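You operate a simulated robot arm through the tools that you are given. There is no shell and no other tool. Be economical: measure what you need, move in short steps, check, and stop when the job is done.

Carry out the task below with a simulated robot arm. There is one attempt and no reset: what you move stays moved.

TASK
Gauge the Lot 95 small coil and put it in the matching pocket.
Fine: close the jaw on it, press Read, draw the jaw back; the pocket that prints its width; leave the other coil.
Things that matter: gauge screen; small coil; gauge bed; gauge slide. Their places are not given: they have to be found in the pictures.

It is judged by the outcome, as a careful person would: the job done as asked, and still so three seconds after it is handed in. It fails if anything else is knocked over, pushed out of place, dropped, spilled or broken.

THE ROBOT
A 7-joint arm with a two-finger parallel gripper, fixed in place. Base frame: the origin is at the foot of the arm, x ahead of it, y to its left, z up; the work surface is at about z = 0. Lengths are in mm, angles in rad, forces in N, time in s.
With the tool pointing down near the work surface it reaches from about 240 to 620 mm from the base axis. Its first joint turns from -1.152 to 1.152 rad. Payload 2.6 kg.
Tool frame: the origin (TCP) lies between the finger pads and is the grasp point; the fingertips stand 30 mm ahead of it; z points along the fingers, y is the line along which they close. The gripper opens to 94 mm. The fingers are 28 mm wide and 10 mm thick; the gripper's body (50 by 96 mm) begins 55 mm behind the TCP.
Orientation is that of the tool frame in the base frame, as a unit quaternion [w, x, y, z]. With the fingers straight down and closing along the base's y, the tool's x points along the base's -x, its y along +y and its z along -z.

THE INTERFACE
- The arm moves only by the tool step_arm. Its argument "rows" is a list of rows, each an object (a shift or turn left out is 0, a gripper value left out holds the last) with "jaw": the finger opening in mm, from 0 to 94; "slide": the shift along the tool's x, y, z in units of 30 mm (1.0 is 30 mm), a list of three; "rot": the turn, a rotation vector about the tool's x, y, z in units of 8 degrees (1.0 is 8 degrees), a list of three. In form: [{"jaw": jaw, "slide": [x, y, z], "rot": [wx, wy, wz]}, ...]. A call has 1 to 8 rows; each row shifts and turns the commanded pose from where the row before left it, along the tool's axes as they then stand. A call with a number of a shift or a turn outside -1 to 1 is refused whole. A row lasts 0.2 s, in which the tool goes at most 50 mm and 0.15 rad; a call with a longer step from one row to the next is refused whole, and so is a gripper value outside its range. A pose out of reach is approached as far as the arm can. The call stops where the force on the tool passes 90 N (or 10 N more than at its start, if that is more) or the arm is blocked; 0.2 s more then pass. The fingers move at their own pace (about 72 mm/s each) and stop on an object; they squeeze with about 21 N. The grip force told is the motor's: it shows also when the fingers shut on nothing. Time passes only in rows, and 0.2 s behind the last, so rows that do not move let the fingers close. It gives the time, the measured TCP pose, the force on the tool (base axes), the opening and the grip force at its end, in the units of the frame above (readings bear some noise).
- Cameras (640 x 400 px; columns grow to the right, rows downward): "scene" is fixed at [14.6, 416.8, 570.5]; the picture's right is [-0.92, -0.39, 0.00], its down [-0.20, 0.47, -0.86] and it looks along [0.34, -0.79, -0.51] (base axes); focal length 338 px, centre (320, 200). "wrist" rides on the gripper at [-37, 0, -58] in the tool frame; the picture's right is [0.00, -1.00, 0.00], its down [0.97, 0.00, -0.24] and it looks along [0.24, 0.00, 0.97] (tool axes); focal length 218 px, centre (320, 200).
- get_image(camera): a new picture of that camera. No time passes.
- measure_at(camera, pixels): for up to 12 pixels [column, row] of the newest picture of that camera ("zoom" is the newest enlarged one), the place [x, y, z] in the base frame of the surface seen there, good to about 2 mm. No time passes.
- enlarge(camera, box): a new picture of the part [left, top, right, bottom] of that camera's present view, enlarged. No time passes.
- hand_in(): hands the job in; it is judged then, once.

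Work in short steps. Measure before you move; look again where a grasp or a placing could have gone wrong, and mend it. You have 80 turns and 46 pictures in all, the two below and enlarged ones among them. Open the gripper and draw the arm clear of the work before you hand the job in, unless the task says otherwise; then end with one line.

The tools are called after "Request:" by a JSON object that holds its "api" and its "payload". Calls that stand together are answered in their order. step_arm: Moves the arm, as the interface text tells. Its arguments: {"type":"object","properties":{"rows":{"type":"array"}},"required":["rows"]} The other tools are called the same way: get_image (camera) takes a picture; measure_at (camera, pixels) gives the place of the surface under pixels of a picture; enlarge (camera, box) takes an enlarged picture of a part of a camera's view; hand_in () hands the job in.

At the start:

```text
t: 0.0
eef_pos: [345.4, -143.2, 220.1]
orientation: [0.0, 0.0, 1.0, 0.0]
wrist_force: [0.7, 1.3, 0.0]
width: 93.9
gripper_force: 0.1
```

scene: 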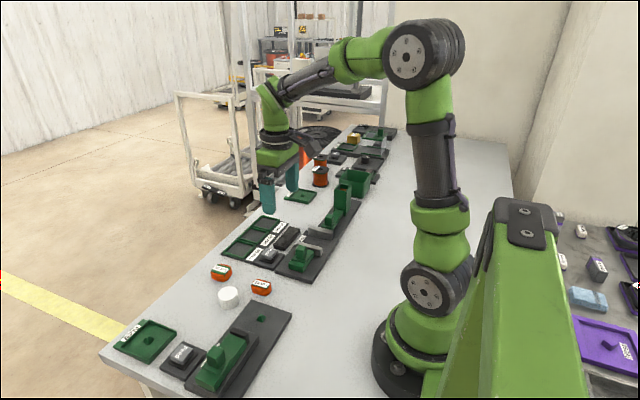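
wrist: 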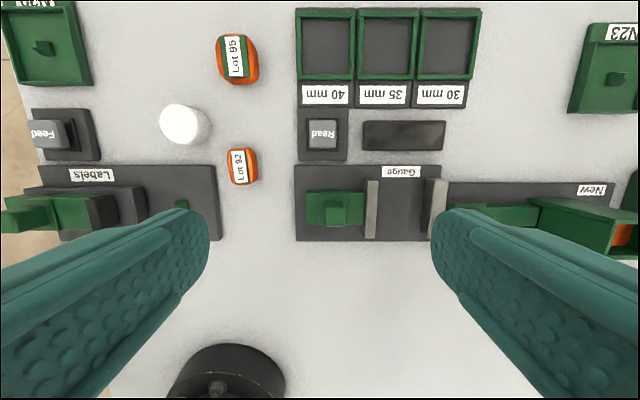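

I'll look closer at the gauge and the two coils (Lot 95 at wrist ~[237,58], Lot 92 at ~[242,165]).

Request:
{"api": "enlarge", "payload": {"camera": "wrist", "box": [150, 0, 490, 250]}}

Request:
{"api": "enlarge", "payload": {"camera": "scene", "box": [190, 170, 390, 310]}}

Request:
{"api": "measure_at", "payload": {"camera": "wrist", "pixels": [[235, 55], [222, 40], [250, 80], [242, 165], [372, 215], [337, 215], [435, 215], [322, 133], [325, 45], [387, 45], [446, 45], [403, 135]]}}

```text
1.60 times, centred on (320, 125) of wrist
```

zoom: 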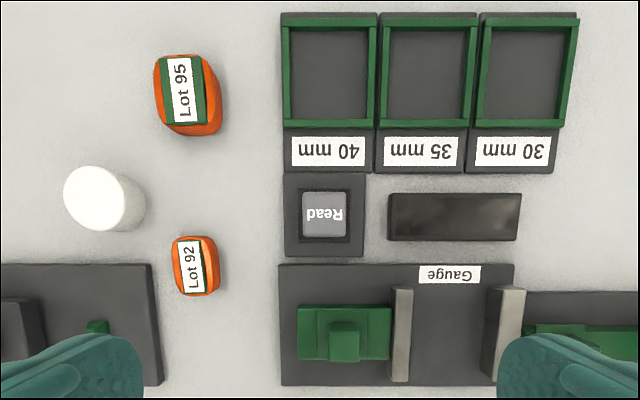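

```text
2.86 times, centred on (290, 240) of scene
```

zoom: 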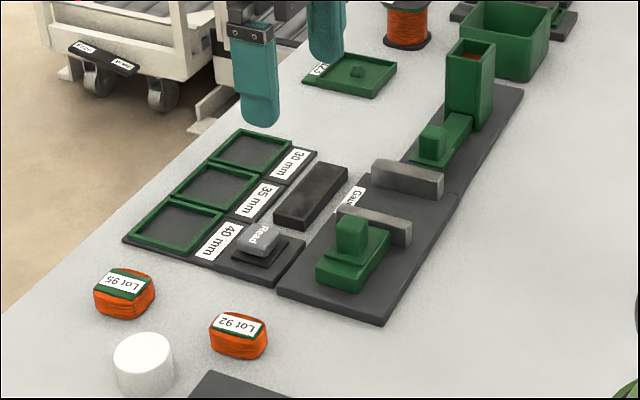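

```text
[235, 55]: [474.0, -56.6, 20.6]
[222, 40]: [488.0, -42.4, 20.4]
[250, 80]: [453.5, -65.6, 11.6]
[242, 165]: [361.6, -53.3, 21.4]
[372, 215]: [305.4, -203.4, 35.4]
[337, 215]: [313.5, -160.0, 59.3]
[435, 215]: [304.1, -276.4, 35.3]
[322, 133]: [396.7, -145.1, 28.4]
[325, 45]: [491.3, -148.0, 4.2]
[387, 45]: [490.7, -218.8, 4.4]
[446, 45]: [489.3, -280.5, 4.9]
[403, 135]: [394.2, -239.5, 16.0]
```

Next, measure the coil's extents and the gauge's jaws and knob.

Request:
{"api": "enlarge", "payload": {"camera": "wrist", "box": [200, 20, 280, 100]}}

Request:
{"api": "measure_at", "payload": {"camera": "wrist", "pixels": [[372, 183], [372, 237], [378, 215], [425, 215], [400, 215], [325, 212], [337, 210], [347, 212], [315, 215], [337, 195], [302, 235], [440, 185]]}}

Request:
{"api": "measure_at", "payload": {"camera": "wrist", "pixels": [[305, 20], [350, 20], [305, 72], [350, 72], [302, 15], [354, 76], [362, 72], [410, 20], [421, 20], [470, 72], [325, 95], [325, 125]]}}

```text
5.00 times, centred on (240, 60) of wrist
```

zoom: 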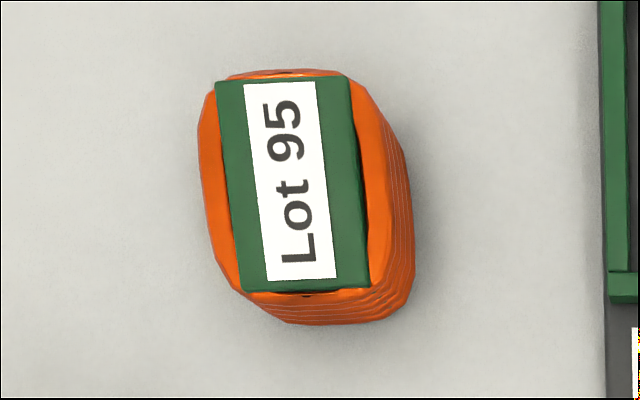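

```text
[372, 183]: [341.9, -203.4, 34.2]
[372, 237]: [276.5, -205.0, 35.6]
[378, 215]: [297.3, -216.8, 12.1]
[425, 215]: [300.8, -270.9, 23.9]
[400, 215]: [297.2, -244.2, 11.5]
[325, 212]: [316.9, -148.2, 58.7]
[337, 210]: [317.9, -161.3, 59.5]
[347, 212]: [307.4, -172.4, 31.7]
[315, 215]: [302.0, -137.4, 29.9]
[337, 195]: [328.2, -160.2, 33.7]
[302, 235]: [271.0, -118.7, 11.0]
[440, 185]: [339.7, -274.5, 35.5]
```

```text
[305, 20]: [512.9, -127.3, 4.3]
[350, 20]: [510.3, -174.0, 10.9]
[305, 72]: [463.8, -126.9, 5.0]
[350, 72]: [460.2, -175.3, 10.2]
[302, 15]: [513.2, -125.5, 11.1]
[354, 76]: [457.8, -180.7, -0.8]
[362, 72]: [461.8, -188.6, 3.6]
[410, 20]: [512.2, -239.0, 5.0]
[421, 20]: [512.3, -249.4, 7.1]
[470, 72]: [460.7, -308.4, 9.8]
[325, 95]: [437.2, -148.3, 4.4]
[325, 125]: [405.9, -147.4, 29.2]
```

Request:
{"api": "measure_at", "payload": {"camera": "zoom", "pixels": [[220, 85], [342, 80], [364, 283], [246, 288], [285, 76], [305, 295], [204, 150], [378, 200], [300, 318], [405, 250], [205, 120], [300, 180]]}}

```text
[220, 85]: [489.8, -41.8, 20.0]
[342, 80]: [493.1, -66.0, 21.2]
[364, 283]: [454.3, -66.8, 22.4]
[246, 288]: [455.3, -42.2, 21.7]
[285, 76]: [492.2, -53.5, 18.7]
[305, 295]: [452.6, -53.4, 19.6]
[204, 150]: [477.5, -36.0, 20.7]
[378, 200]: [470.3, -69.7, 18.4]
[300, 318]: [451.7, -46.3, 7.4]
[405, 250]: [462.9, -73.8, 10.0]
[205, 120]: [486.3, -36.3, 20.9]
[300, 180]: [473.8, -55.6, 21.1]
```

The Lot 95 coil is centred at about (473,-54), 42 mm along x, 37 mm along y, top z 21. I'll go above it at z≈150 and turn 90° so the fingers close along x, which keeps its y faces free for the gauge jaws.

Request:
{"api": "step_arm", "payload": {"rows": [{"jaw": 94, "slide": [-0.85, 0.595, 0.4]}, {"slide": [-0.85, 0.595, 0.4]}, {"slide": [-0.85, 0.595, 0.4]}, {"slide": [-0.85, 0.595, 0.4]}, {"slide": [-0.85, 0.595, 0.4]}, {"rot": [0, 0, 1]}, {"rot": [0, 0, 1]}, {"rot": [0, 0, 1]}]}}

Request:
{"api": "step_arm", "payload": {"rows": [{"rot": [0, 0, 1]}, {"rot": [0, 0, 1]}, {"rot": [0, 0, 1]}, {"rot": [0, 0, 1]}, {"rot": [0, 0, 1]}, {"rot": [0, 0, 1]}, {"rot": [0, 0, 1]}, {"rot": [0, 0, 1]}]}}

Request:
{"api": "step_arm", "payload": {"rows": [{"rot": [0, 0, 0.25]}, {}]}}

Request:
{"api": "get_image", "payload": {"camera": "wrist"}}

```text
t: 1.8
eef_pos: [473.4, -53.2, 159.3]
orientation: [0.0, 0.209, 0.978, -0.001]
wrist_force: [-0.4, 0.8, -0.1]
width: 93.9
gripper_force: 0.0
```

```text
t: 3.6
eef_pos: [472.9, -52.5, 158.9]
orientation: [0.0, 0.696, 0.718, 0.0]
wrist_force: [-1.4, 0.4, 0.0]
width: 94.0
gripper_force: 0.0
```

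```text
t: 4.2
eef_pos: [473.7, -52.4, 158.8]
orientation: [0.0, 0.707, 0.707, 0.0]
wrist_force: [-0.3, 0.3, -0.2]
width: 93.9
gripper_force: 0.0
```

```text
40 pictures are left
```

wrist: 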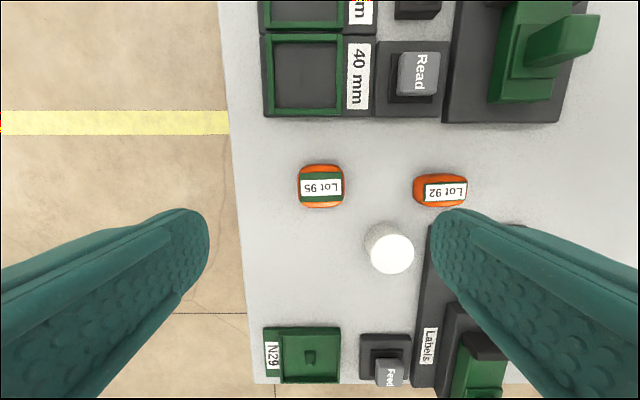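

Coil at [321,187], centred between the fingers. Checking the white cylinder [390,250] and the coil's edges before descending.

Request:
{"api": "measure_at", "payload": {"camera": "wrist", "pixels": [[300, 187], [343, 187], [321, 168], [321, 204], [320, 187], [390, 252], [368, 235], [412, 255], [376, 232], [414, 187], [345, 187]]}}

```text
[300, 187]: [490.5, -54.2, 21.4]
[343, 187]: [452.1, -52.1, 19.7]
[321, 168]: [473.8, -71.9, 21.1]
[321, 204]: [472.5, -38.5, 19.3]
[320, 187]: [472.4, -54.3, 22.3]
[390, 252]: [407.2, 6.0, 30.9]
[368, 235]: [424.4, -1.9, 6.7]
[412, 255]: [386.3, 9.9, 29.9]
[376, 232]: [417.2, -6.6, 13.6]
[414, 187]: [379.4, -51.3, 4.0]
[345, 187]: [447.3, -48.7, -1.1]
```

Clear. Descend to TCP z≈35 with opening 66, then close.

Request:
{"api": "step_arm", "payload": {"rows": [{"jaw": 66, "slide": [-0.07, -0.04, 0.8]}, {"slide": [0, 0, 0.9]}, {"slide": [0, 0, 0.9]}, {"slide": [0, 0, 0.9]}, {"slide": [0, 0, 0.6]}, {}]}}

Request:
{"api": "step_arm", "payload": {"rows": [{"jaw": 30}, {}, {}]}}

```text
t: 5.6
eef_pos: [472.2, -53.9, 36.5]
orientation: [0.0, 0.707, 0.707, 0.0]
wrist_force: [0.7, -0.2, 0.7]
width: 66.1
gripper_force: 0.1
```

```text
t: 6.4
eef_pos: [473.3, -55.2, 36.5]
orientation: [0.0, 0.707, 0.707, 0.0]
wrist_force: [0.0, 0.1, 0.8]
width: 43.7
gripper_force: 21.5
```

Gripped (43.7 mm). Lift, and carry over the gauge gap at about (309,-240).

Request:
{"api": "step_arm", "payload": {"rows": [{"slide": [0, 0, -0.6]}, {"slide": [0, 0, -1]}, {"slide": [0, 0, -1]}, {"slide": [0, 0, -0.6]}, {}]}}

Request:
{"api": "step_arm", "payload": {"rows": [{"slide": [-0.88, -0.78, 0]}, {"slide": [-0.88, -0.78, 0]}, {"slide": [-0.88, -0.78, 0]}, {"slide": [-0.88, -0.78, 0]}, {"slide": [-0.88, -0.78, 0]}, {"slide": [-0.88, -0.78, 0]}, {"slide": [-0.88, -0.78, 0]}, {}]}}

Request:
{"api": "get_image", "payload": {"camera": "wrist"}}

Request:
{"api": "get_image", "payload": {"camera": "scene"}}

```text
t: 7.6
eef_pos: [472.1, -55.2, 131.6]
orientation: [0.001, 0.707, 0.707, 0.001]
wrist_force: [0.8, -1.4, -1.2]
width: 43.5
gripper_force: 20.4
```

```text
t: 9.4
eef_pos: [308.1, -240.6, 130.8]
orientation: [0.0, 0.708, 0.707, 0.0]
wrist_force: [0.1, -0.5, -1.2]
width: 43.7
gripper_force: 20.9
```

```text
39 pictures are left
```

wrist: 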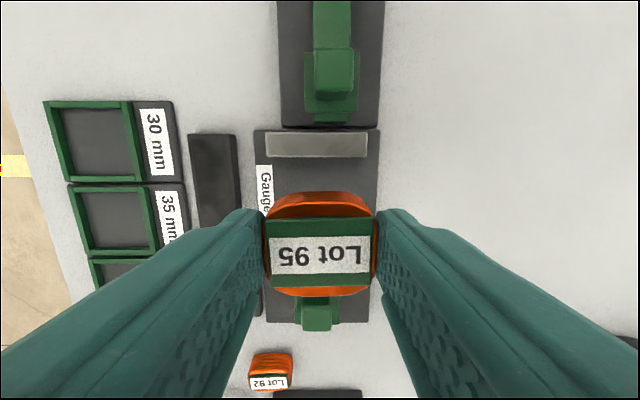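

```text
38 pictures are left
```

scene: 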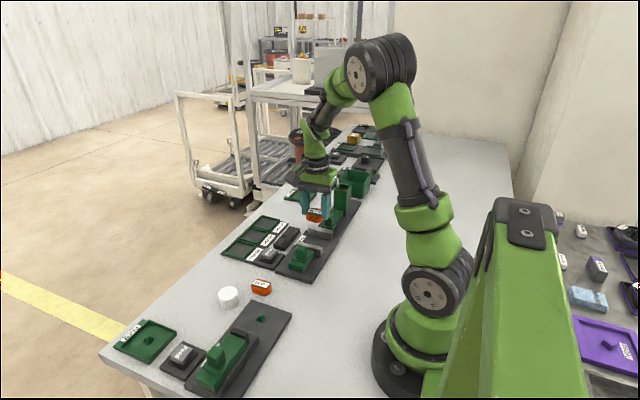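

Measure the fixed jaw, the feeder block behind it and the coil in hand.

Request:
{"api": "measure_at", "payload": {"camera": "wrist", "pixels": [[316, 135], [316, 155], [270, 145], [364, 145], [316, 175], [320, 210], [320, 280], [320, 252], [330, 75], [330, 30], [320, 293]]}}

```text
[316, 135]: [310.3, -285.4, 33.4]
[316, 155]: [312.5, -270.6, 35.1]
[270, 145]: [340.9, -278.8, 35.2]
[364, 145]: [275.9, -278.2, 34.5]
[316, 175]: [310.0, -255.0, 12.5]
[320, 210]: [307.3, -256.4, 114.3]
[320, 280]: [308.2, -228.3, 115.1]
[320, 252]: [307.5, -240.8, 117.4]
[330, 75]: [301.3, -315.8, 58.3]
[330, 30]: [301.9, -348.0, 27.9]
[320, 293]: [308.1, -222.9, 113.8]
```

Centred (coil y −240, gap −270…−208). Lower ~82 mm onto the bed.

Request:
{"api": "step_arm", "payload": {"rows": [{"slide": [0, 0.03, 0.8]}, {"slide": [0, 0, 0.8]}, {"slide": [0, 0, 0.6]}, {"slide": [0, 0, 0.4]}, {}]}}

Request:
{"api": "step_arm", "payload": {"rows": [{"slide": [0, 0, 0.1]}, {}]}}

```text
t: 10.6
eef_pos: [310.3, -241.3, 54.1]
orientation: [0.0, 0.707, 0.707, 0.0]
wrist_force: [0.7, 0.4, -1.0]
width: 43.5
gripper_force: 20.8
```

```text
t: 11.2
eef_pos: [309.7, -240.1, 51.2]
orientation: [0.001, 0.707, 0.707, -0.001]
wrist_force: [-1.1, 0.4, -1.7]
width: 43.6
gripper_force: 21.4
```

Request:
{"api": "step_arm", "payload": {"rows": [{"slide": [0, 0, 0.07]}, {"slide": [0, 0, 0.04]}, {}]}}

```text
t: 12.0
eef_pos: [309.0, -241.1, 47.4]
orientation: [0.001, 0.707, 0.707, 0.0]
wrist_force: [-6.6, 3.2, 19.7]
width: 43.4
gripper_force: 21.4
```

Contact with the bed (20 N). Release and rise.

Request:
{"api": "step_arm", "payload": {"rows": [{"slide": [0, 0, -0.03]}, {"jaw": 62}, {}, {"slide": [0, 0, -0.6]}, {"slide": [0, 0, -1]}, {"slide": [0, 0, -1]}, {"slide": [0, 0, -0.7]}, {}]}}

Request:
{"api": "get_image", "payload": {"camera": "wrist"}}

```text
t: 13.8
eef_pos: [307.9, -238.1, 148.0]
orientation: [0.0, 0.707, 0.707, 0.0]
wrist_force: [-0.6, 0.4, -0.1]
width: 61.9
gripper_force: 0.1
```

```text
37 pictures are left
```

wrist: 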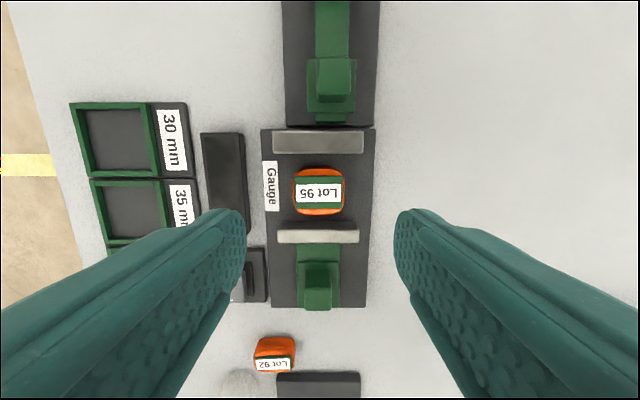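

Coil sits squarely between the jaws. Measure the knob at [316,287] and the slide's jaw from here.

Request:
{"api": "measure_at", "payload": {"camera": "wrist", "pixels": [[306, 275], [316, 290], [328, 275], [316, 305], [316, 268], [316, 250], [318, 243], [318, 231], [300, 285], [318, 172], [318, 210], [318, 191]]}}

```text
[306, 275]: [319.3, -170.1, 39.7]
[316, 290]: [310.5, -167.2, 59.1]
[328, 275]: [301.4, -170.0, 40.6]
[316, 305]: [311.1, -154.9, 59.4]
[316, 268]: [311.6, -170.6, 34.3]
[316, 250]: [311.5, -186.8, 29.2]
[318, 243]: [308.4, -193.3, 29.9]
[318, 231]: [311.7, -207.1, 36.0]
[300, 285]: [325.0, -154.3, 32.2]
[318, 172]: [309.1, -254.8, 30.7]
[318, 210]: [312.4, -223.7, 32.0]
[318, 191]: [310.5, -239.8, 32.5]
```

Go over the knob (310,-158), look-free descent to TCP z≈68 with 50 mm opening, then grip the knob along x.

Request:
{"api": "step_arm", "payload": {"rows": [{"jaw": 50, "slide": [0.9, 0.07, 0]}, {"slide": [0.9, 0, 0]}, {"slide": [0.87, 0, 0]}, {}, {"slide": [0, 0, 0.9]}, {"slide": [0, 0, 0.9]}, {"slide": [0, 0, 0.85]}, {}]}}

Request:
{"api": "step_arm", "payload": {"rows": [{"jaw": 10}, {}, {}]}}

```text
t: 15.6
eef_pos: [310.8, -159.9, 66.2]
orientation: [-0.001, 0.707, 0.707, 0.0]
wrist_force: [0.9, 0.5, -0.7]
width: 49.9
gripper_force: 0.0
```

```text
t: 16.4
eef_pos: [309.9, -158.3, 66.2]
orientation: [-0.002, 0.708, 0.706, -0.001]
wrist_force: [-16.0, -0.5, 4.0]
width: 21.6
gripper_force: 44.6
```

Knob held (21.6 mm). Push the slide −y, first 18 mm, then in small steps.

Request:
{"api": "step_arm", "payload": {"rows": [{"slide": [-0.2, -0.02, 0]}, {"slide": [-0.2, 0, 0]}, {"slide": [-0.2, 0, 0]}, {}]}}

Request:
{"api": "step_arm", "payload": {"rows": [{"slide": [-0.1, 0, 0]}, {}]}}

```text
t: 17.4
eef_pos: [310.2, -175.9, 66.0]
orientation: [-0.001, 0.707, 0.707, 0.0]
wrist_force: [3.9, 2.2, -40.5]
width: 21.7
gripper_force: 45.2
```

```text
t: 18.0
eef_pos: [309.7, -179.3, 68.3]
orientation: [-0.001, 0.707, 0.707, 0.0]
wrist_force: [4.0, 2.5, -38.1]
width: 21.5
gripper_force: 45.4
```

A 40 N downward pull on the tool appears (I'm lifting the slide slightly); lower by 1 mm to relax and look.

Request:
{"api": "step_arm", "payload": {"rows": [{"slide": [0, 0, 0.04]}, {}]}}

Request:
{"api": "enlarge", "payload": {"camera": "scene", "box": [220, 170, 380, 290]}}

Request:
{"api": "get_image", "payload": {"camera": "wrist"}}

```text
t: 18.6
eef_pos: [310.5, -180.8, 67.2]
orientation: [0.0, 0.708, 0.706, -0.001]
wrist_force: [-11.0, 2.2, -2.6]
width: 21.8
gripper_force: 45.1
```

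```text
3.33 times, centred on (300, 230) of scene
```

zoom: 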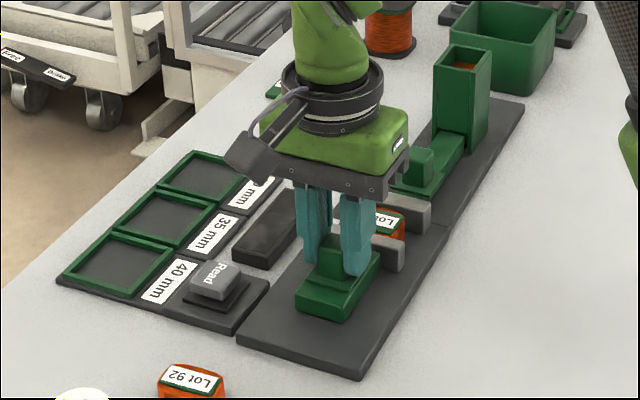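

```text
35 pictures are left
```

wrist: 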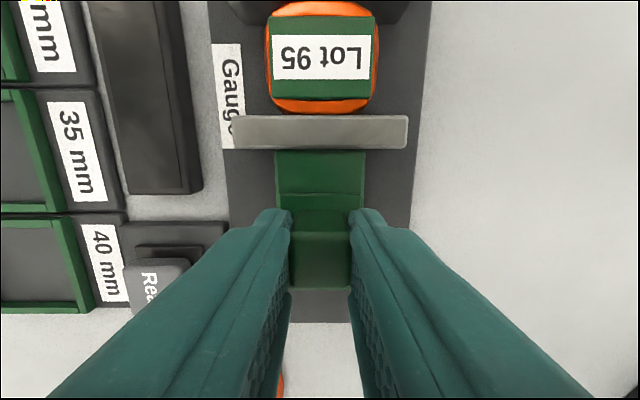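

Force is gone; the jaw is near the coil and a few mm remain. Keep pushing in 2 mm steps watching the y force.

Request:
{"api": "step_arm", "payload": {"rows": [{"slide": [-0.08, 0, 0]}, {}]}}

Request:
{"api": "step_arm", "payload": {"rows": [{"slide": [-0.08, 0, 0]}, {}]}}

Request:
{"api": "step_arm", "payload": {"rows": [{"slide": [-0.08, 0, 0]}, {}]}}

```text
t: 19.2
eef_pos: [310.5, -182.1, 65.9]
orientation: [-0.003, 0.708, 0.706, 0.002]
wrist_force: [-23.6, 21.2, 26.0]
width: 21.7
gripper_force: 45.1
```

```text
t: 19.8
eef_pos: [309.7, -182.0, 66.7]
orientation: [-0.004, 0.708, 0.707, 0.002]
wrist_force: [-14.8, 31.1, 27.0]
width: 21.7
gripper_force: 45.1
```

```text
t: 20.4
eef_pos: [309.5, -183.8, 65.8]
orientation: [-0.005, 0.708, 0.706, 0.002]
wrist_force: [-9.1, 36.3, 17.0]
width: 21.7
gripper_force: 44.7
```

Y force rises to 36 N with almost no motion: it's closed on the coil. Look.

Request:
{"api": "get_image", "payload": {"camera": "wrist"}}

Request:
{"api": "enlarge", "payload": {"camera": "scene", "box": [240, 180, 360, 270]}}

```text
34 pictures are left
```

wrist: 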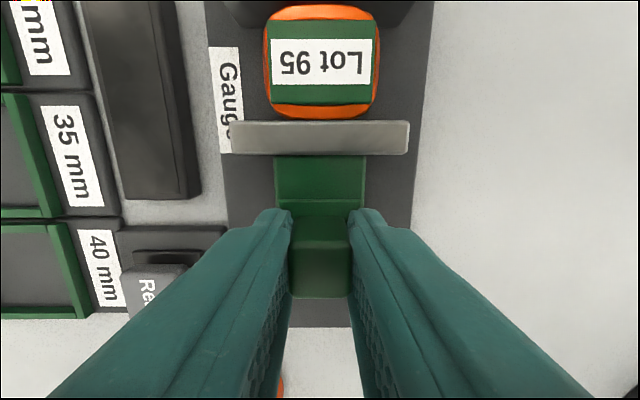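

```text
4.44 times, centred on (300, 225) of scene
```

zoom: 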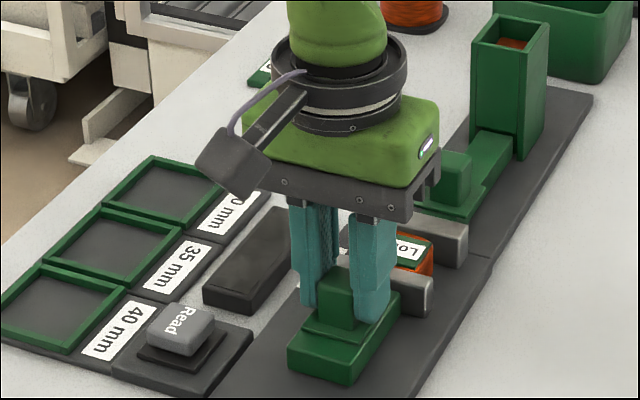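

Verify contact by measuring coil and bar edges.

Request:
{"api": "measure_at", "payload": {"camera": "wrist", "pixels": [[320, 114], [320, 117], [320, 124], [320, 138], [320, 150], [320, 10], [320, 3], [250, 10], [245, 20], [390, 8]]}}

```text
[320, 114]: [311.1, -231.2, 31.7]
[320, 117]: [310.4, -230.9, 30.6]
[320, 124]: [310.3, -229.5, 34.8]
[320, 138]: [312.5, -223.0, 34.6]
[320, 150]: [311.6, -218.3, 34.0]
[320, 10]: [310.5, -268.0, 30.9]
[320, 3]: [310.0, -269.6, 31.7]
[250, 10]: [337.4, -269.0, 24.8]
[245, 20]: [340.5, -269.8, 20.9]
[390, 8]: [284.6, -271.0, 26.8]
```

Jaw bar −230, fixed face −270, coil spans the gap: closed. Release, rise.

Request:
{"api": "step_arm", "payload": {"rows": [{"jaw": 46}, {}, {"slide": [0, 0, -0.6]}, {"slide": [0, 0, -0.9]}, {"slide": [0, 0, -0.5]}, {}]}}

Request:
{"api": "get_image", "payload": {"camera": "wrist"}}

```text
t: 21.8
eef_pos: [311.2, -188.9, 125.4]
orientation: [0.001, 0.707, 0.707, 0.0]
wrist_force: [-0.1, -0.2, -0.3]
width: 46.2
gripper_force: 0.0
```

```text
32 pictures are left
```

wrist: 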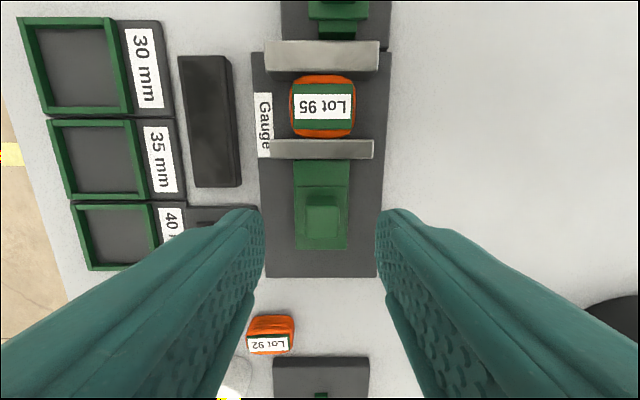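

Coil is seated between the jaws. Close the fingers and move over Read at (397,-146).

Request:
{"api": "step_arm", "payload": {"rows": [{"jaw": 0, "slide": [0.36, 0.72, 0]}, {"slide": [0.36, 0.71, 0]}, {"slide": [0.36, 0.71, 0]}, {"slide": [0.36, 0.71, 0]}, {}]}}

Request:
{"api": "get_image", "payload": {"camera": "wrist"}}

Request:
{"api": "enlarge", "payload": {"camera": "scene", "box": [210, 180, 370, 300]}}

```text
t: 23.0
eef_pos: [397.0, -145.5, 126.9]
orientation: [0.001, 0.707, 0.707, 0.0]
wrist_force: [0.1, 1.3, -0.2]
width: 0.3
gripper_force: 21.2
```

```text
31 pictures are left
```

wrist: 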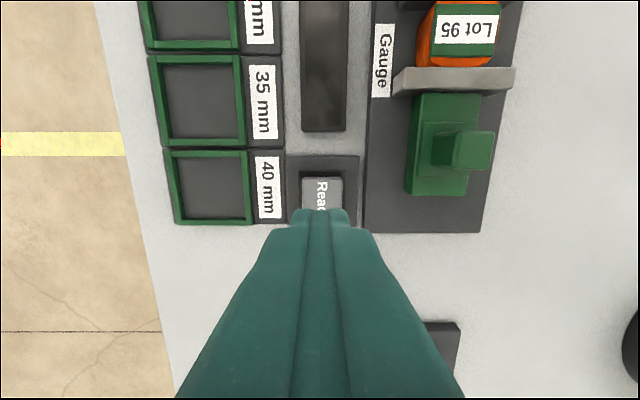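

```text
3.33 times, centred on (290, 240) of scene
```

zoom: 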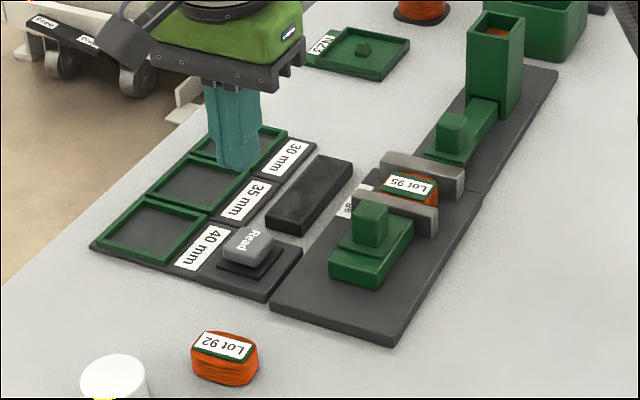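

Fingers are over the button. Descend to just above, then press gently.

Request:
{"api": "step_arm", "payload": {"rows": [{"slide": [0, 0, 0.9]}, {"slide": [0, 0, 0.8]}, {"slide": [0, 0, 0.4]}, {}]}}

Request:
{"api": "step_arm", "payload": {"rows": [{"slide": [0, 0, 0.1]}, {"slide": [0, 0, 0.1]}, {}]}}

Request:
{"api": "get_image", "payload": {"camera": "wrist"}}

```text
t: 24.0
eef_pos: [397.7, -145.0, 63.7]
orientation: [0.0, 0.707, 0.707, 0.0]
wrist_force: [-0.1, -0.2, 1.0]
width: 0.1
gripper_force: 21.0
```

```text
t: 24.8
eef_pos: [396.7, -143.7, 57.9]
orientation: [0.001, 0.707, 0.708, 0.0]
wrist_force: [1.1, -0.1, 1.0]
width: 0.0
gripper_force: 21.2
```

```text
29 pictures are left
```

wrist: 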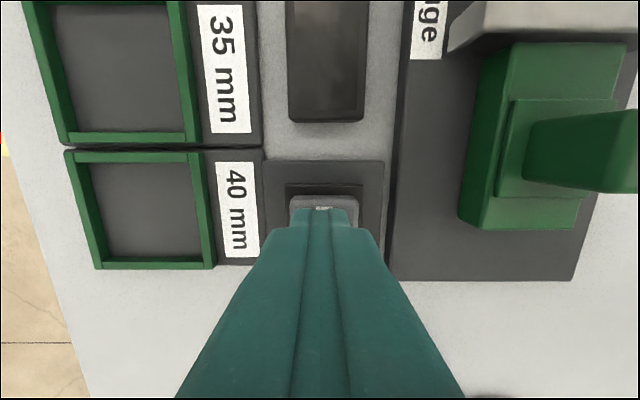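

Request:
{"api": "step_arm", "payload": {"rows": [{"slide": [0, 0, 0.08]}, {"slide": [0, 0, 0.08]}, {}]}}

Request:
{"api": "enlarge", "payload": {"camera": "scene", "box": [210, 180, 370, 300]}}

```text
t: 25.6
eef_pos: [396.6, -145.4, 52.8]
orientation: [0.0, 0.707, 0.707, 0.0]
wrist_force: [1.8, -0.9, 3.8]
width: 0.0
gripper_force: 20.3
```

```text
3.33 times, centred on (290, 240) of scene
```

zoom: 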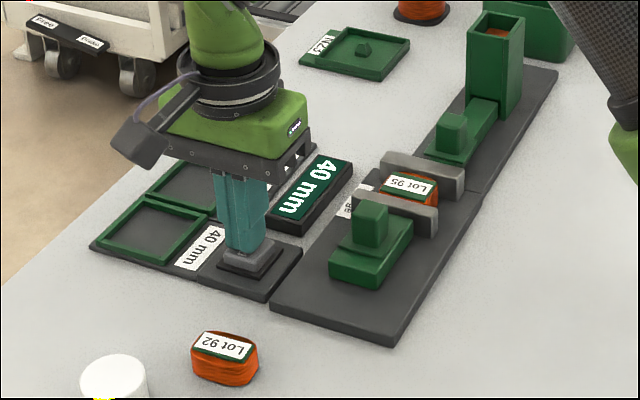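

The screen reads "40 mm". Rise and return to the knob, now at about (310,-181), to draw the jaw back.

Request:
{"api": "step_arm", "payload": {"rows": [{"slide": [0, 0, -0.6]}, {"slide": [0, 0, -1]}, {"slide": [0, 0, -0.9]}, {"jaw": 50, "slide": [-0.4, -0.96, 0]}, {"slide": [-0.4, -0.96, 0]}, {"slide": [-0.39, -0.96, 0]}, {}]}}

Request:
{"api": "get_image", "payload": {"camera": "wrist"}}

```text
t: 27.2
eef_pos: [308.7, -181.7, 128.7]
orientation: [0.001, 0.708, 0.707, -0.001]
wrist_force: [-0.2, -0.5, -0.9]
width: 50.1
gripper_force: 0.1
```

```text
27 pictures are left
```

wrist: 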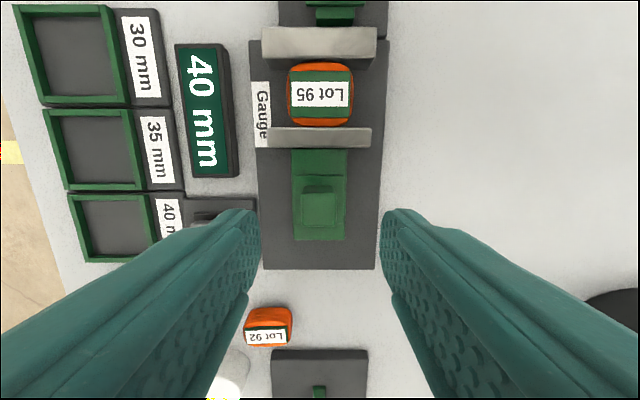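

Screen confirms 40 mm. Measure the knob, then grip it.

Request:
{"api": "measure_at", "payload": {"camera": "wrist", "pixels": [[305, 207], [328, 207], [317, 196], [317, 222], [317, 190]]}}

Request:
{"api": "step_arm", "payload": {"rows": [{"slide": [0, 0.05, 0.8]}, {"slide": [0, 0, 0.8]}, {"slide": [0, 0, 0.45]}, {}, {"jaw": 10}, {}, {}]}}

```text
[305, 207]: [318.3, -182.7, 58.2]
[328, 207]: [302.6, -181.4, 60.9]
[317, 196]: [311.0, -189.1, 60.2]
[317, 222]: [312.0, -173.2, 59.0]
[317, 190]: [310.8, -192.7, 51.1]
```

```text
t: 28.8
eef_pos: [310.3, -180.4, 66.5]
orientation: [-0.002, 0.708, 0.706, -0.001]
wrist_force: [-15.5, -0.1, 2.2]
width: 21.6
gripper_force: 45.2
```

Draw the slide back +y about 22 mm to its starting place.

Request:
{"api": "step_arm", "payload": {"rows": [{"slide": [0.15, -0.02, 0]}, {"slide": [0.15, 0, 0]}, {"slide": [0.15, 0, 0]}, {}]}}

Request:
{"api": "step_arm", "payload": {"rows": [{"slide": [0.15, 0, 0.01]}, {"slide": [0.12, 0, 0]}, {}]}}

```text
t: 29.8
eef_pos: [308.8, -165.0, 65.3]
orientation: [0.0, 0.707, 0.708, 0.0]
wrist_force: [-3.4, -1.9, -23.3]
width: 21.5
gripper_force: 44.3
```

```text
t: 30.6
eef_pos: [310.0, -160.2, 65.9]
orientation: [0.0, 0.707, 0.707, -0.001]
wrist_force: [-3.1, -9.3, -32.6]
width: 21.4
gripper_force: 45.2
```

Released position is essentially the original. Open, rise, and move back over the coil (≈(310,-250)).

Request:
{"api": "step_arm", "payload": {"rows": [{"jaw": 50}, {}, {"slide": [0, 0, -0.7]}, {"slide": [0, 0, -1]}, {"slide": [0, 0, -0.8]}, {"slide": [-0.9, 0, 0]}, {"slide": [-0.9, 0, 0]}, {"slide": [-0.95, 0, 0]}]}}

Request:
{"api": "step_arm", "payload": {"rows": [{"jaw": 66, "slide": [-0.2, 0, 0]}, {}]}}

Request:
{"api": "get_image", "payload": {"camera": "wrist"}}

```text
t: 32.4
eef_pos: [309.0, -243.8, 142.5]
orientation: [-0.001, 0.707, 0.707, -0.001]
wrist_force: [1.3, -1.1, -0.2]
width: 50.2
gripper_force: 0.1
```

```text
t: 33.0
eef_pos: [310.1, -248.8, 141.6]
orientation: [0.001, 0.708, 0.707, 0.0]
wrist_force: [0.6, 0.1, 0.0]
width: 66.1
gripper_force: 0.0
```

```text
26 pictures are left
```

wrist: 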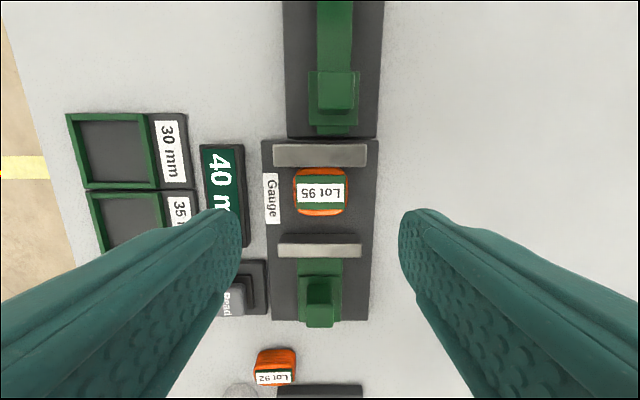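

Request:
{"api": "measure_at", "payload": {"camera": "wrist", "pixels": [[321, 192], [296, 192], [345, 192], [321, 172], [321, 212], [320, 162], [320, 240]]}}

```text
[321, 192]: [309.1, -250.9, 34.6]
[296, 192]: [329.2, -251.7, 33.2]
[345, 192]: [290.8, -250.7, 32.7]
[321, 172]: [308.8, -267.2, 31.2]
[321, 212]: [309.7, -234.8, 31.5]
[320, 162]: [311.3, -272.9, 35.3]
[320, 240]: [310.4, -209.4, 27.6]
```

Coil centre (310,-251). Descend at y≈−250 (fingers to −264, fixed jaw at −270), and grip.

Request:
{"api": "step_arm", "payload": {"rows": [{"slide": [-0.03, 0, 0.9]}, {"slide": [0, 0, 0.9]}, {"slide": [0, 0, 0.9]}, {"slide": [0, 0, 0.4]}, {}, {"jaw": 30}, {}, {}]}}

Request:
{"api": "step_arm", "payload": {"rows": [{"slide": [0, 0, -0.4]}, {"slide": [0, 0, -0.9]}, {"slide": [0, 0, -0.9]}, {"slide": [0, 0, -0.6]}, {}]}}

```text
t: 34.8
eef_pos: [310.2, -248.0, 47.3]
orientation: [0.0, 0.707, 0.707, -0.001]
wrist_force: [0.9, 1.0, 0.6]
width: 42.9
gripper_force: 20.8
```

```text
t: 36.0
eef_pos: [309.6, -248.1, 132.1]
orientation: [0.0, 0.707, 0.707, 0.0]
wrist_force: [-0.3, 0.6, -1.8]
width: 43.5
gripper_force: 21.4
```

Walls of the pocket reach z≈10.5 and the fingers, only 6 mm above the coil's bottom, would hit them. I'll set the coil back on the bed and regrip 6 mm higher.

Request:
{"api": "step_arm", "payload": {"rows": [{"slide": [0, 0, 0.9]}, {"slide": [0, 0, 0.9]}, {"slide": [0, 0, 0.7]}, {"slide": [0, 0, 0.29]}, {}]}}

Request:
{"api": "step_arm", "payload": {"rows": [{"slide": [0, 0, 0.02]}, {"jaw": 62}, {}, {"slide": [0, 0, -0.2]}, {}, {"jaw": 30}, {}, {}]}}

Request:
{"api": "step_arm", "payload": {"rows": [{"slide": [0, 0, -0.4]}, {"slide": [0, 0, -0.9]}, {"slide": [0, 0, -0.9]}, {"slide": [0, 0, -0.6]}, {}]}}

Request:
{"api": "get_image", "payload": {"camera": "wrist"}}

```text
t: 37.2
eef_pos: [310.1, -248.8, 47.4]
orientation: [-0.002, 0.708, 0.707, 0.0]
wrist_force: [0.1, 0.4, -0.8]
width: 43.4
gripper_force: 21.3
```

```text
t: 39.0
eef_pos: [309.7, -248.9, 54.7]
orientation: [0.0, 0.707, 0.707, 0.0]
wrist_force: [-0.1, 0.1, 4.2]
width: 43.3
gripper_force: 21.0
```

```text
t: 40.2
eef_pos: [312.1, -248.5, 138.0]
orientation: [0.0, 0.707, 0.707, 0.001]
wrist_force: [-0.4, 0.8, -1.1]
width: 43.3
gripper_force: 20.7
```

```text
25 pictures are left
```

wrist: 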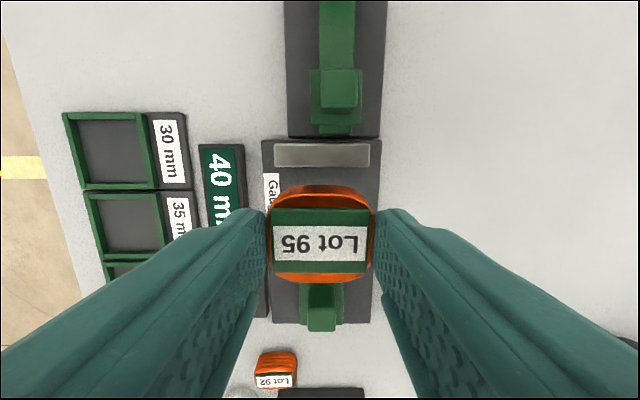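

Held securely. Carry over the 40 mm pocket (487,-148).

Request:
{"api": "step_arm", "payload": {"rows": [{"slide": [0.479, 0.833, 0]}, {"slide": [0.479, 0.833, 0]}, {"slide": [0.479, 0.833, 0]}, {"slide": [0.479, 0.833, 0]}, {"slide": [0.479, 0.833, 0]}, {"slide": [0.479, 0.833, 0]}, {"slide": [0.479, 0.833, 0]}, {}]}}

Request:
{"api": "step_arm", "payload": {"rows": [{"slide": [0, 0, 0.9]}, {"slide": [0, 0, 0.6]}, {}]}}

Request:
{"api": "get_image", "payload": {"camera": "wrist"}}

Request:
{"api": "enlarge", "payload": {"camera": "scene", "box": [210, 180, 330, 270]}}

```text
t: 42.0
eef_pos: [486.2, -147.7, 138.2]
orientation: [-0.001, 0.707, 0.707, 0.0]
wrist_force: [-0.7, 0.3, -1.1]
width: 43.0
gripper_force: 21.1
```

```text
t: 42.8
eef_pos: [485.4, -147.9, 93.8]
orientation: [0.0, 0.707, 0.707, 0.0]
wrist_force: [0.3, -0.6, -0.3]
width: 43.5
gripper_force: 21.1
```

```text
24 pictures are left
```

wrist: 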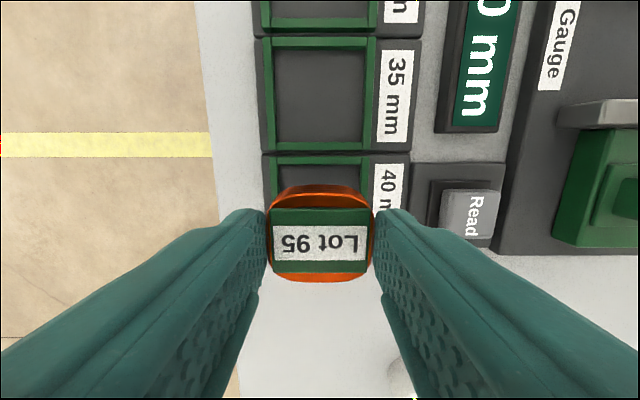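

```text
4.44 times, centred on (270, 225) of scene
```

zoom: 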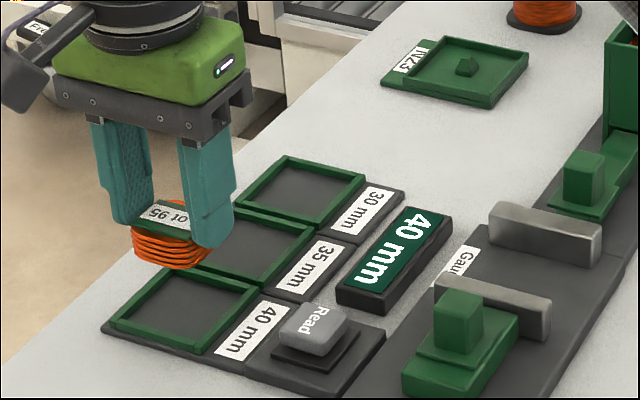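

Measure pocket walls and the coil in hand for alignment.

Request:
{"api": "measure_at", "payload": {"camera": "wrist", "pixels": [[320, 188], [320, 212], [320, 240], [320, 270], [320, 278], [320, 160], [268, 165], [274, 175], [369, 165], [362, 172], [320, 148], [320, 175]]}}

Request:
{"api": "measure_at", "payload": {"camera": "zoom", "pixels": [[112, 324], [118, 322], [155, 337], [195, 350], [200, 342], [252, 292], [245, 290], [170, 265], [180, 310], [160, 333], [222, 320], [140, 296]]}}

```text
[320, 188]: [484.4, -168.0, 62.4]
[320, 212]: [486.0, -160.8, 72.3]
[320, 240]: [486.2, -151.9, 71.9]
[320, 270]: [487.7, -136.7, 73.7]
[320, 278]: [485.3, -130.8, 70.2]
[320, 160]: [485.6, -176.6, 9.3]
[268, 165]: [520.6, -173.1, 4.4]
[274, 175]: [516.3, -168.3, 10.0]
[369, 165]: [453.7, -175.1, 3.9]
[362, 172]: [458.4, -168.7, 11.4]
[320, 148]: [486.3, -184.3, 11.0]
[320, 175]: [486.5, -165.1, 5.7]
```

```text
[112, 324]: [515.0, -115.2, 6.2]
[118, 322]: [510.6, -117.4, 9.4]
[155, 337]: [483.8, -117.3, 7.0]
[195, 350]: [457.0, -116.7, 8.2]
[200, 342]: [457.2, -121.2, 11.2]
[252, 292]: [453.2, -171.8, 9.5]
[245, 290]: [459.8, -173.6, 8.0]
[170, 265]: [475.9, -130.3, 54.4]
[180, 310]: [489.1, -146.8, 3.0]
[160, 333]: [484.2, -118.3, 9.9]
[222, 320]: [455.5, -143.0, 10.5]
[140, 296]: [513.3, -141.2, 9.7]
```

Pocket centre ≈(486,-147.5), coil ≈(486,-149.5), so shift +2 mm in y and lower.

Request:
{"api": "step_arm", "payload": {"rows": [{"slide": [0.06, 0, 0.5]}, {"slide": [0, 0, 0.5]}, {"slide": [0, 0, 0.35]}, {}]}}

Request:
{"api": "step_arm", "payload": {"rows": [{"slide": [0, 0, 0.1]}, {}]}}

```text
t: 43.8
eef_pos: [486.4, -145.5, 52.4]
orientation: [-0.001, 0.707, 0.707, 0.0]
wrist_force: [0.3, -0.2, 0.1]
width: 43.1
gripper_force: 21.0
```

```text
t: 44.4
eef_pos: [486.0, -146.4, 49.2]
orientation: [0.0, 0.707, 0.707, 0.0]
wrist_force: [-0.5, 0.1, 0.3]
width: 43.3
gripper_force: 21.6
```

Request:
{"api": "step_arm", "payload": {"rows": [{"slide": [0, 0, 0.05]}, {}]}}

Request:
{"api": "step_arm", "payload": {"rows": [{"slide": [0, 0, 0.05]}, {}]}}

Request:
{"api": "enlarge", "payload": {"camera": "scene", "box": [210, 180, 330, 270]}}

```text
t: 45.0
eef_pos: [485.7, -145.5, 48.0]
orientation: [0.0, 0.707, 0.707, 0.0]
wrist_force: [0.6, -0.3, -0.5]
width: 42.9
gripper_force: 21.2
```

```text
t: 45.6
eef_pos: [485.4, -146.2, 47.3]
orientation: [0.0, 0.707, 0.707, 0.001]
wrist_force: [-5.4, 3.0, 16.1]
width: 43.5
gripper_force: 21.2
```

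```text
4.44 times, centred on (270, 225) of scene
```

zoom: 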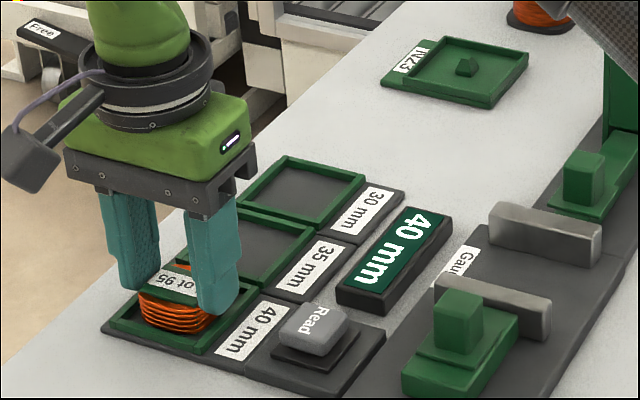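

Contact at 16 N, coil inside the pocket walls. Release, rise, and look.

Request:
{"api": "step_arm", "payload": {"rows": [{"jaw": 62}, {}, {"slide": [0, 0, -0.5]}, {"slide": [0, 0, -1]}, {"slide": [0, 0, -1]}, {"slide": [0, 0, -1]}, {}]}}

Request:
{"api": "get_image", "payload": {"camera": "wrist"}}

Request:
{"api": "get_image", "payload": {"camera": "scene"}}

```text
t: 47.2
eef_pos: [486.5, -145.8, 152.5]
orientation: [0.0, 0.707, 0.707, 0.0]
wrist_force: [0.6, 0.0, -0.2]
width: 62.1
gripper_force: 0.1
```

```text
21 pictures are left
```

wrist: 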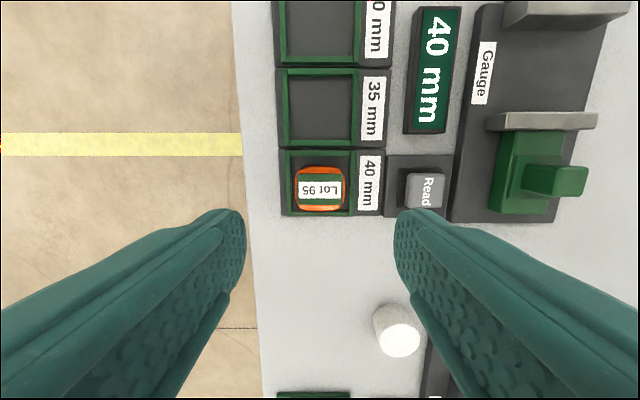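

```text
20 pictures are left
```

scene: 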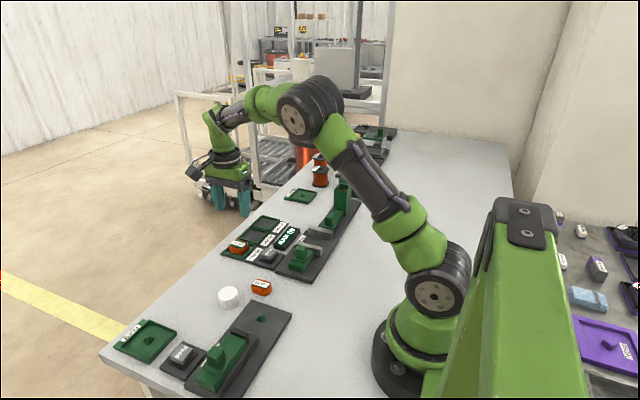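

Coil sits flat in the 40 mm pocket; Lot 92 untouched. A quick check that the slide is fully back.

Request:
{"api": "measure_at", "payload": {"camera": "wrist", "pixels": [[545, 114], [545, 121], [545, 128], [565, 180], [565, 168], [565, 193], [320, 190]]}}

Request:
{"api": "step_arm", "payload": {"rows": [{"slide": [0, 0, -0.8]}, {"slide": [0, 0, -0.8]}, {}]}}

```text
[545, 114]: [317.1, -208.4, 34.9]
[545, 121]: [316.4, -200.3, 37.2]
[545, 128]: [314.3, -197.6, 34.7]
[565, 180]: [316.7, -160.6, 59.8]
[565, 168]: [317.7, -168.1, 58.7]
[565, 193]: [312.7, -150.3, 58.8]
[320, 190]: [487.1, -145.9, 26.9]
```

```text
t: 48.0
eef_pos: [487.3, -147.2, 200.1]
orientation: [0.0, 0.707, 0.707, 0.0]
wrist_force: [0.3, 0.5, -0.3]
width: 62.3
gripper_force: 0.1
```

The slide is back at its starting place, the coil is seated, and the arm is clear. Handing in.

Request:
{"api": "hand_in", "payload": {}}

```text
The job is handed in.
```

The Lot 95 small coil read 40 mm on the gauge and now sits in the 40 mm pocket; the gauge jaw is drawn back and the Lot 92 coil was left alone.
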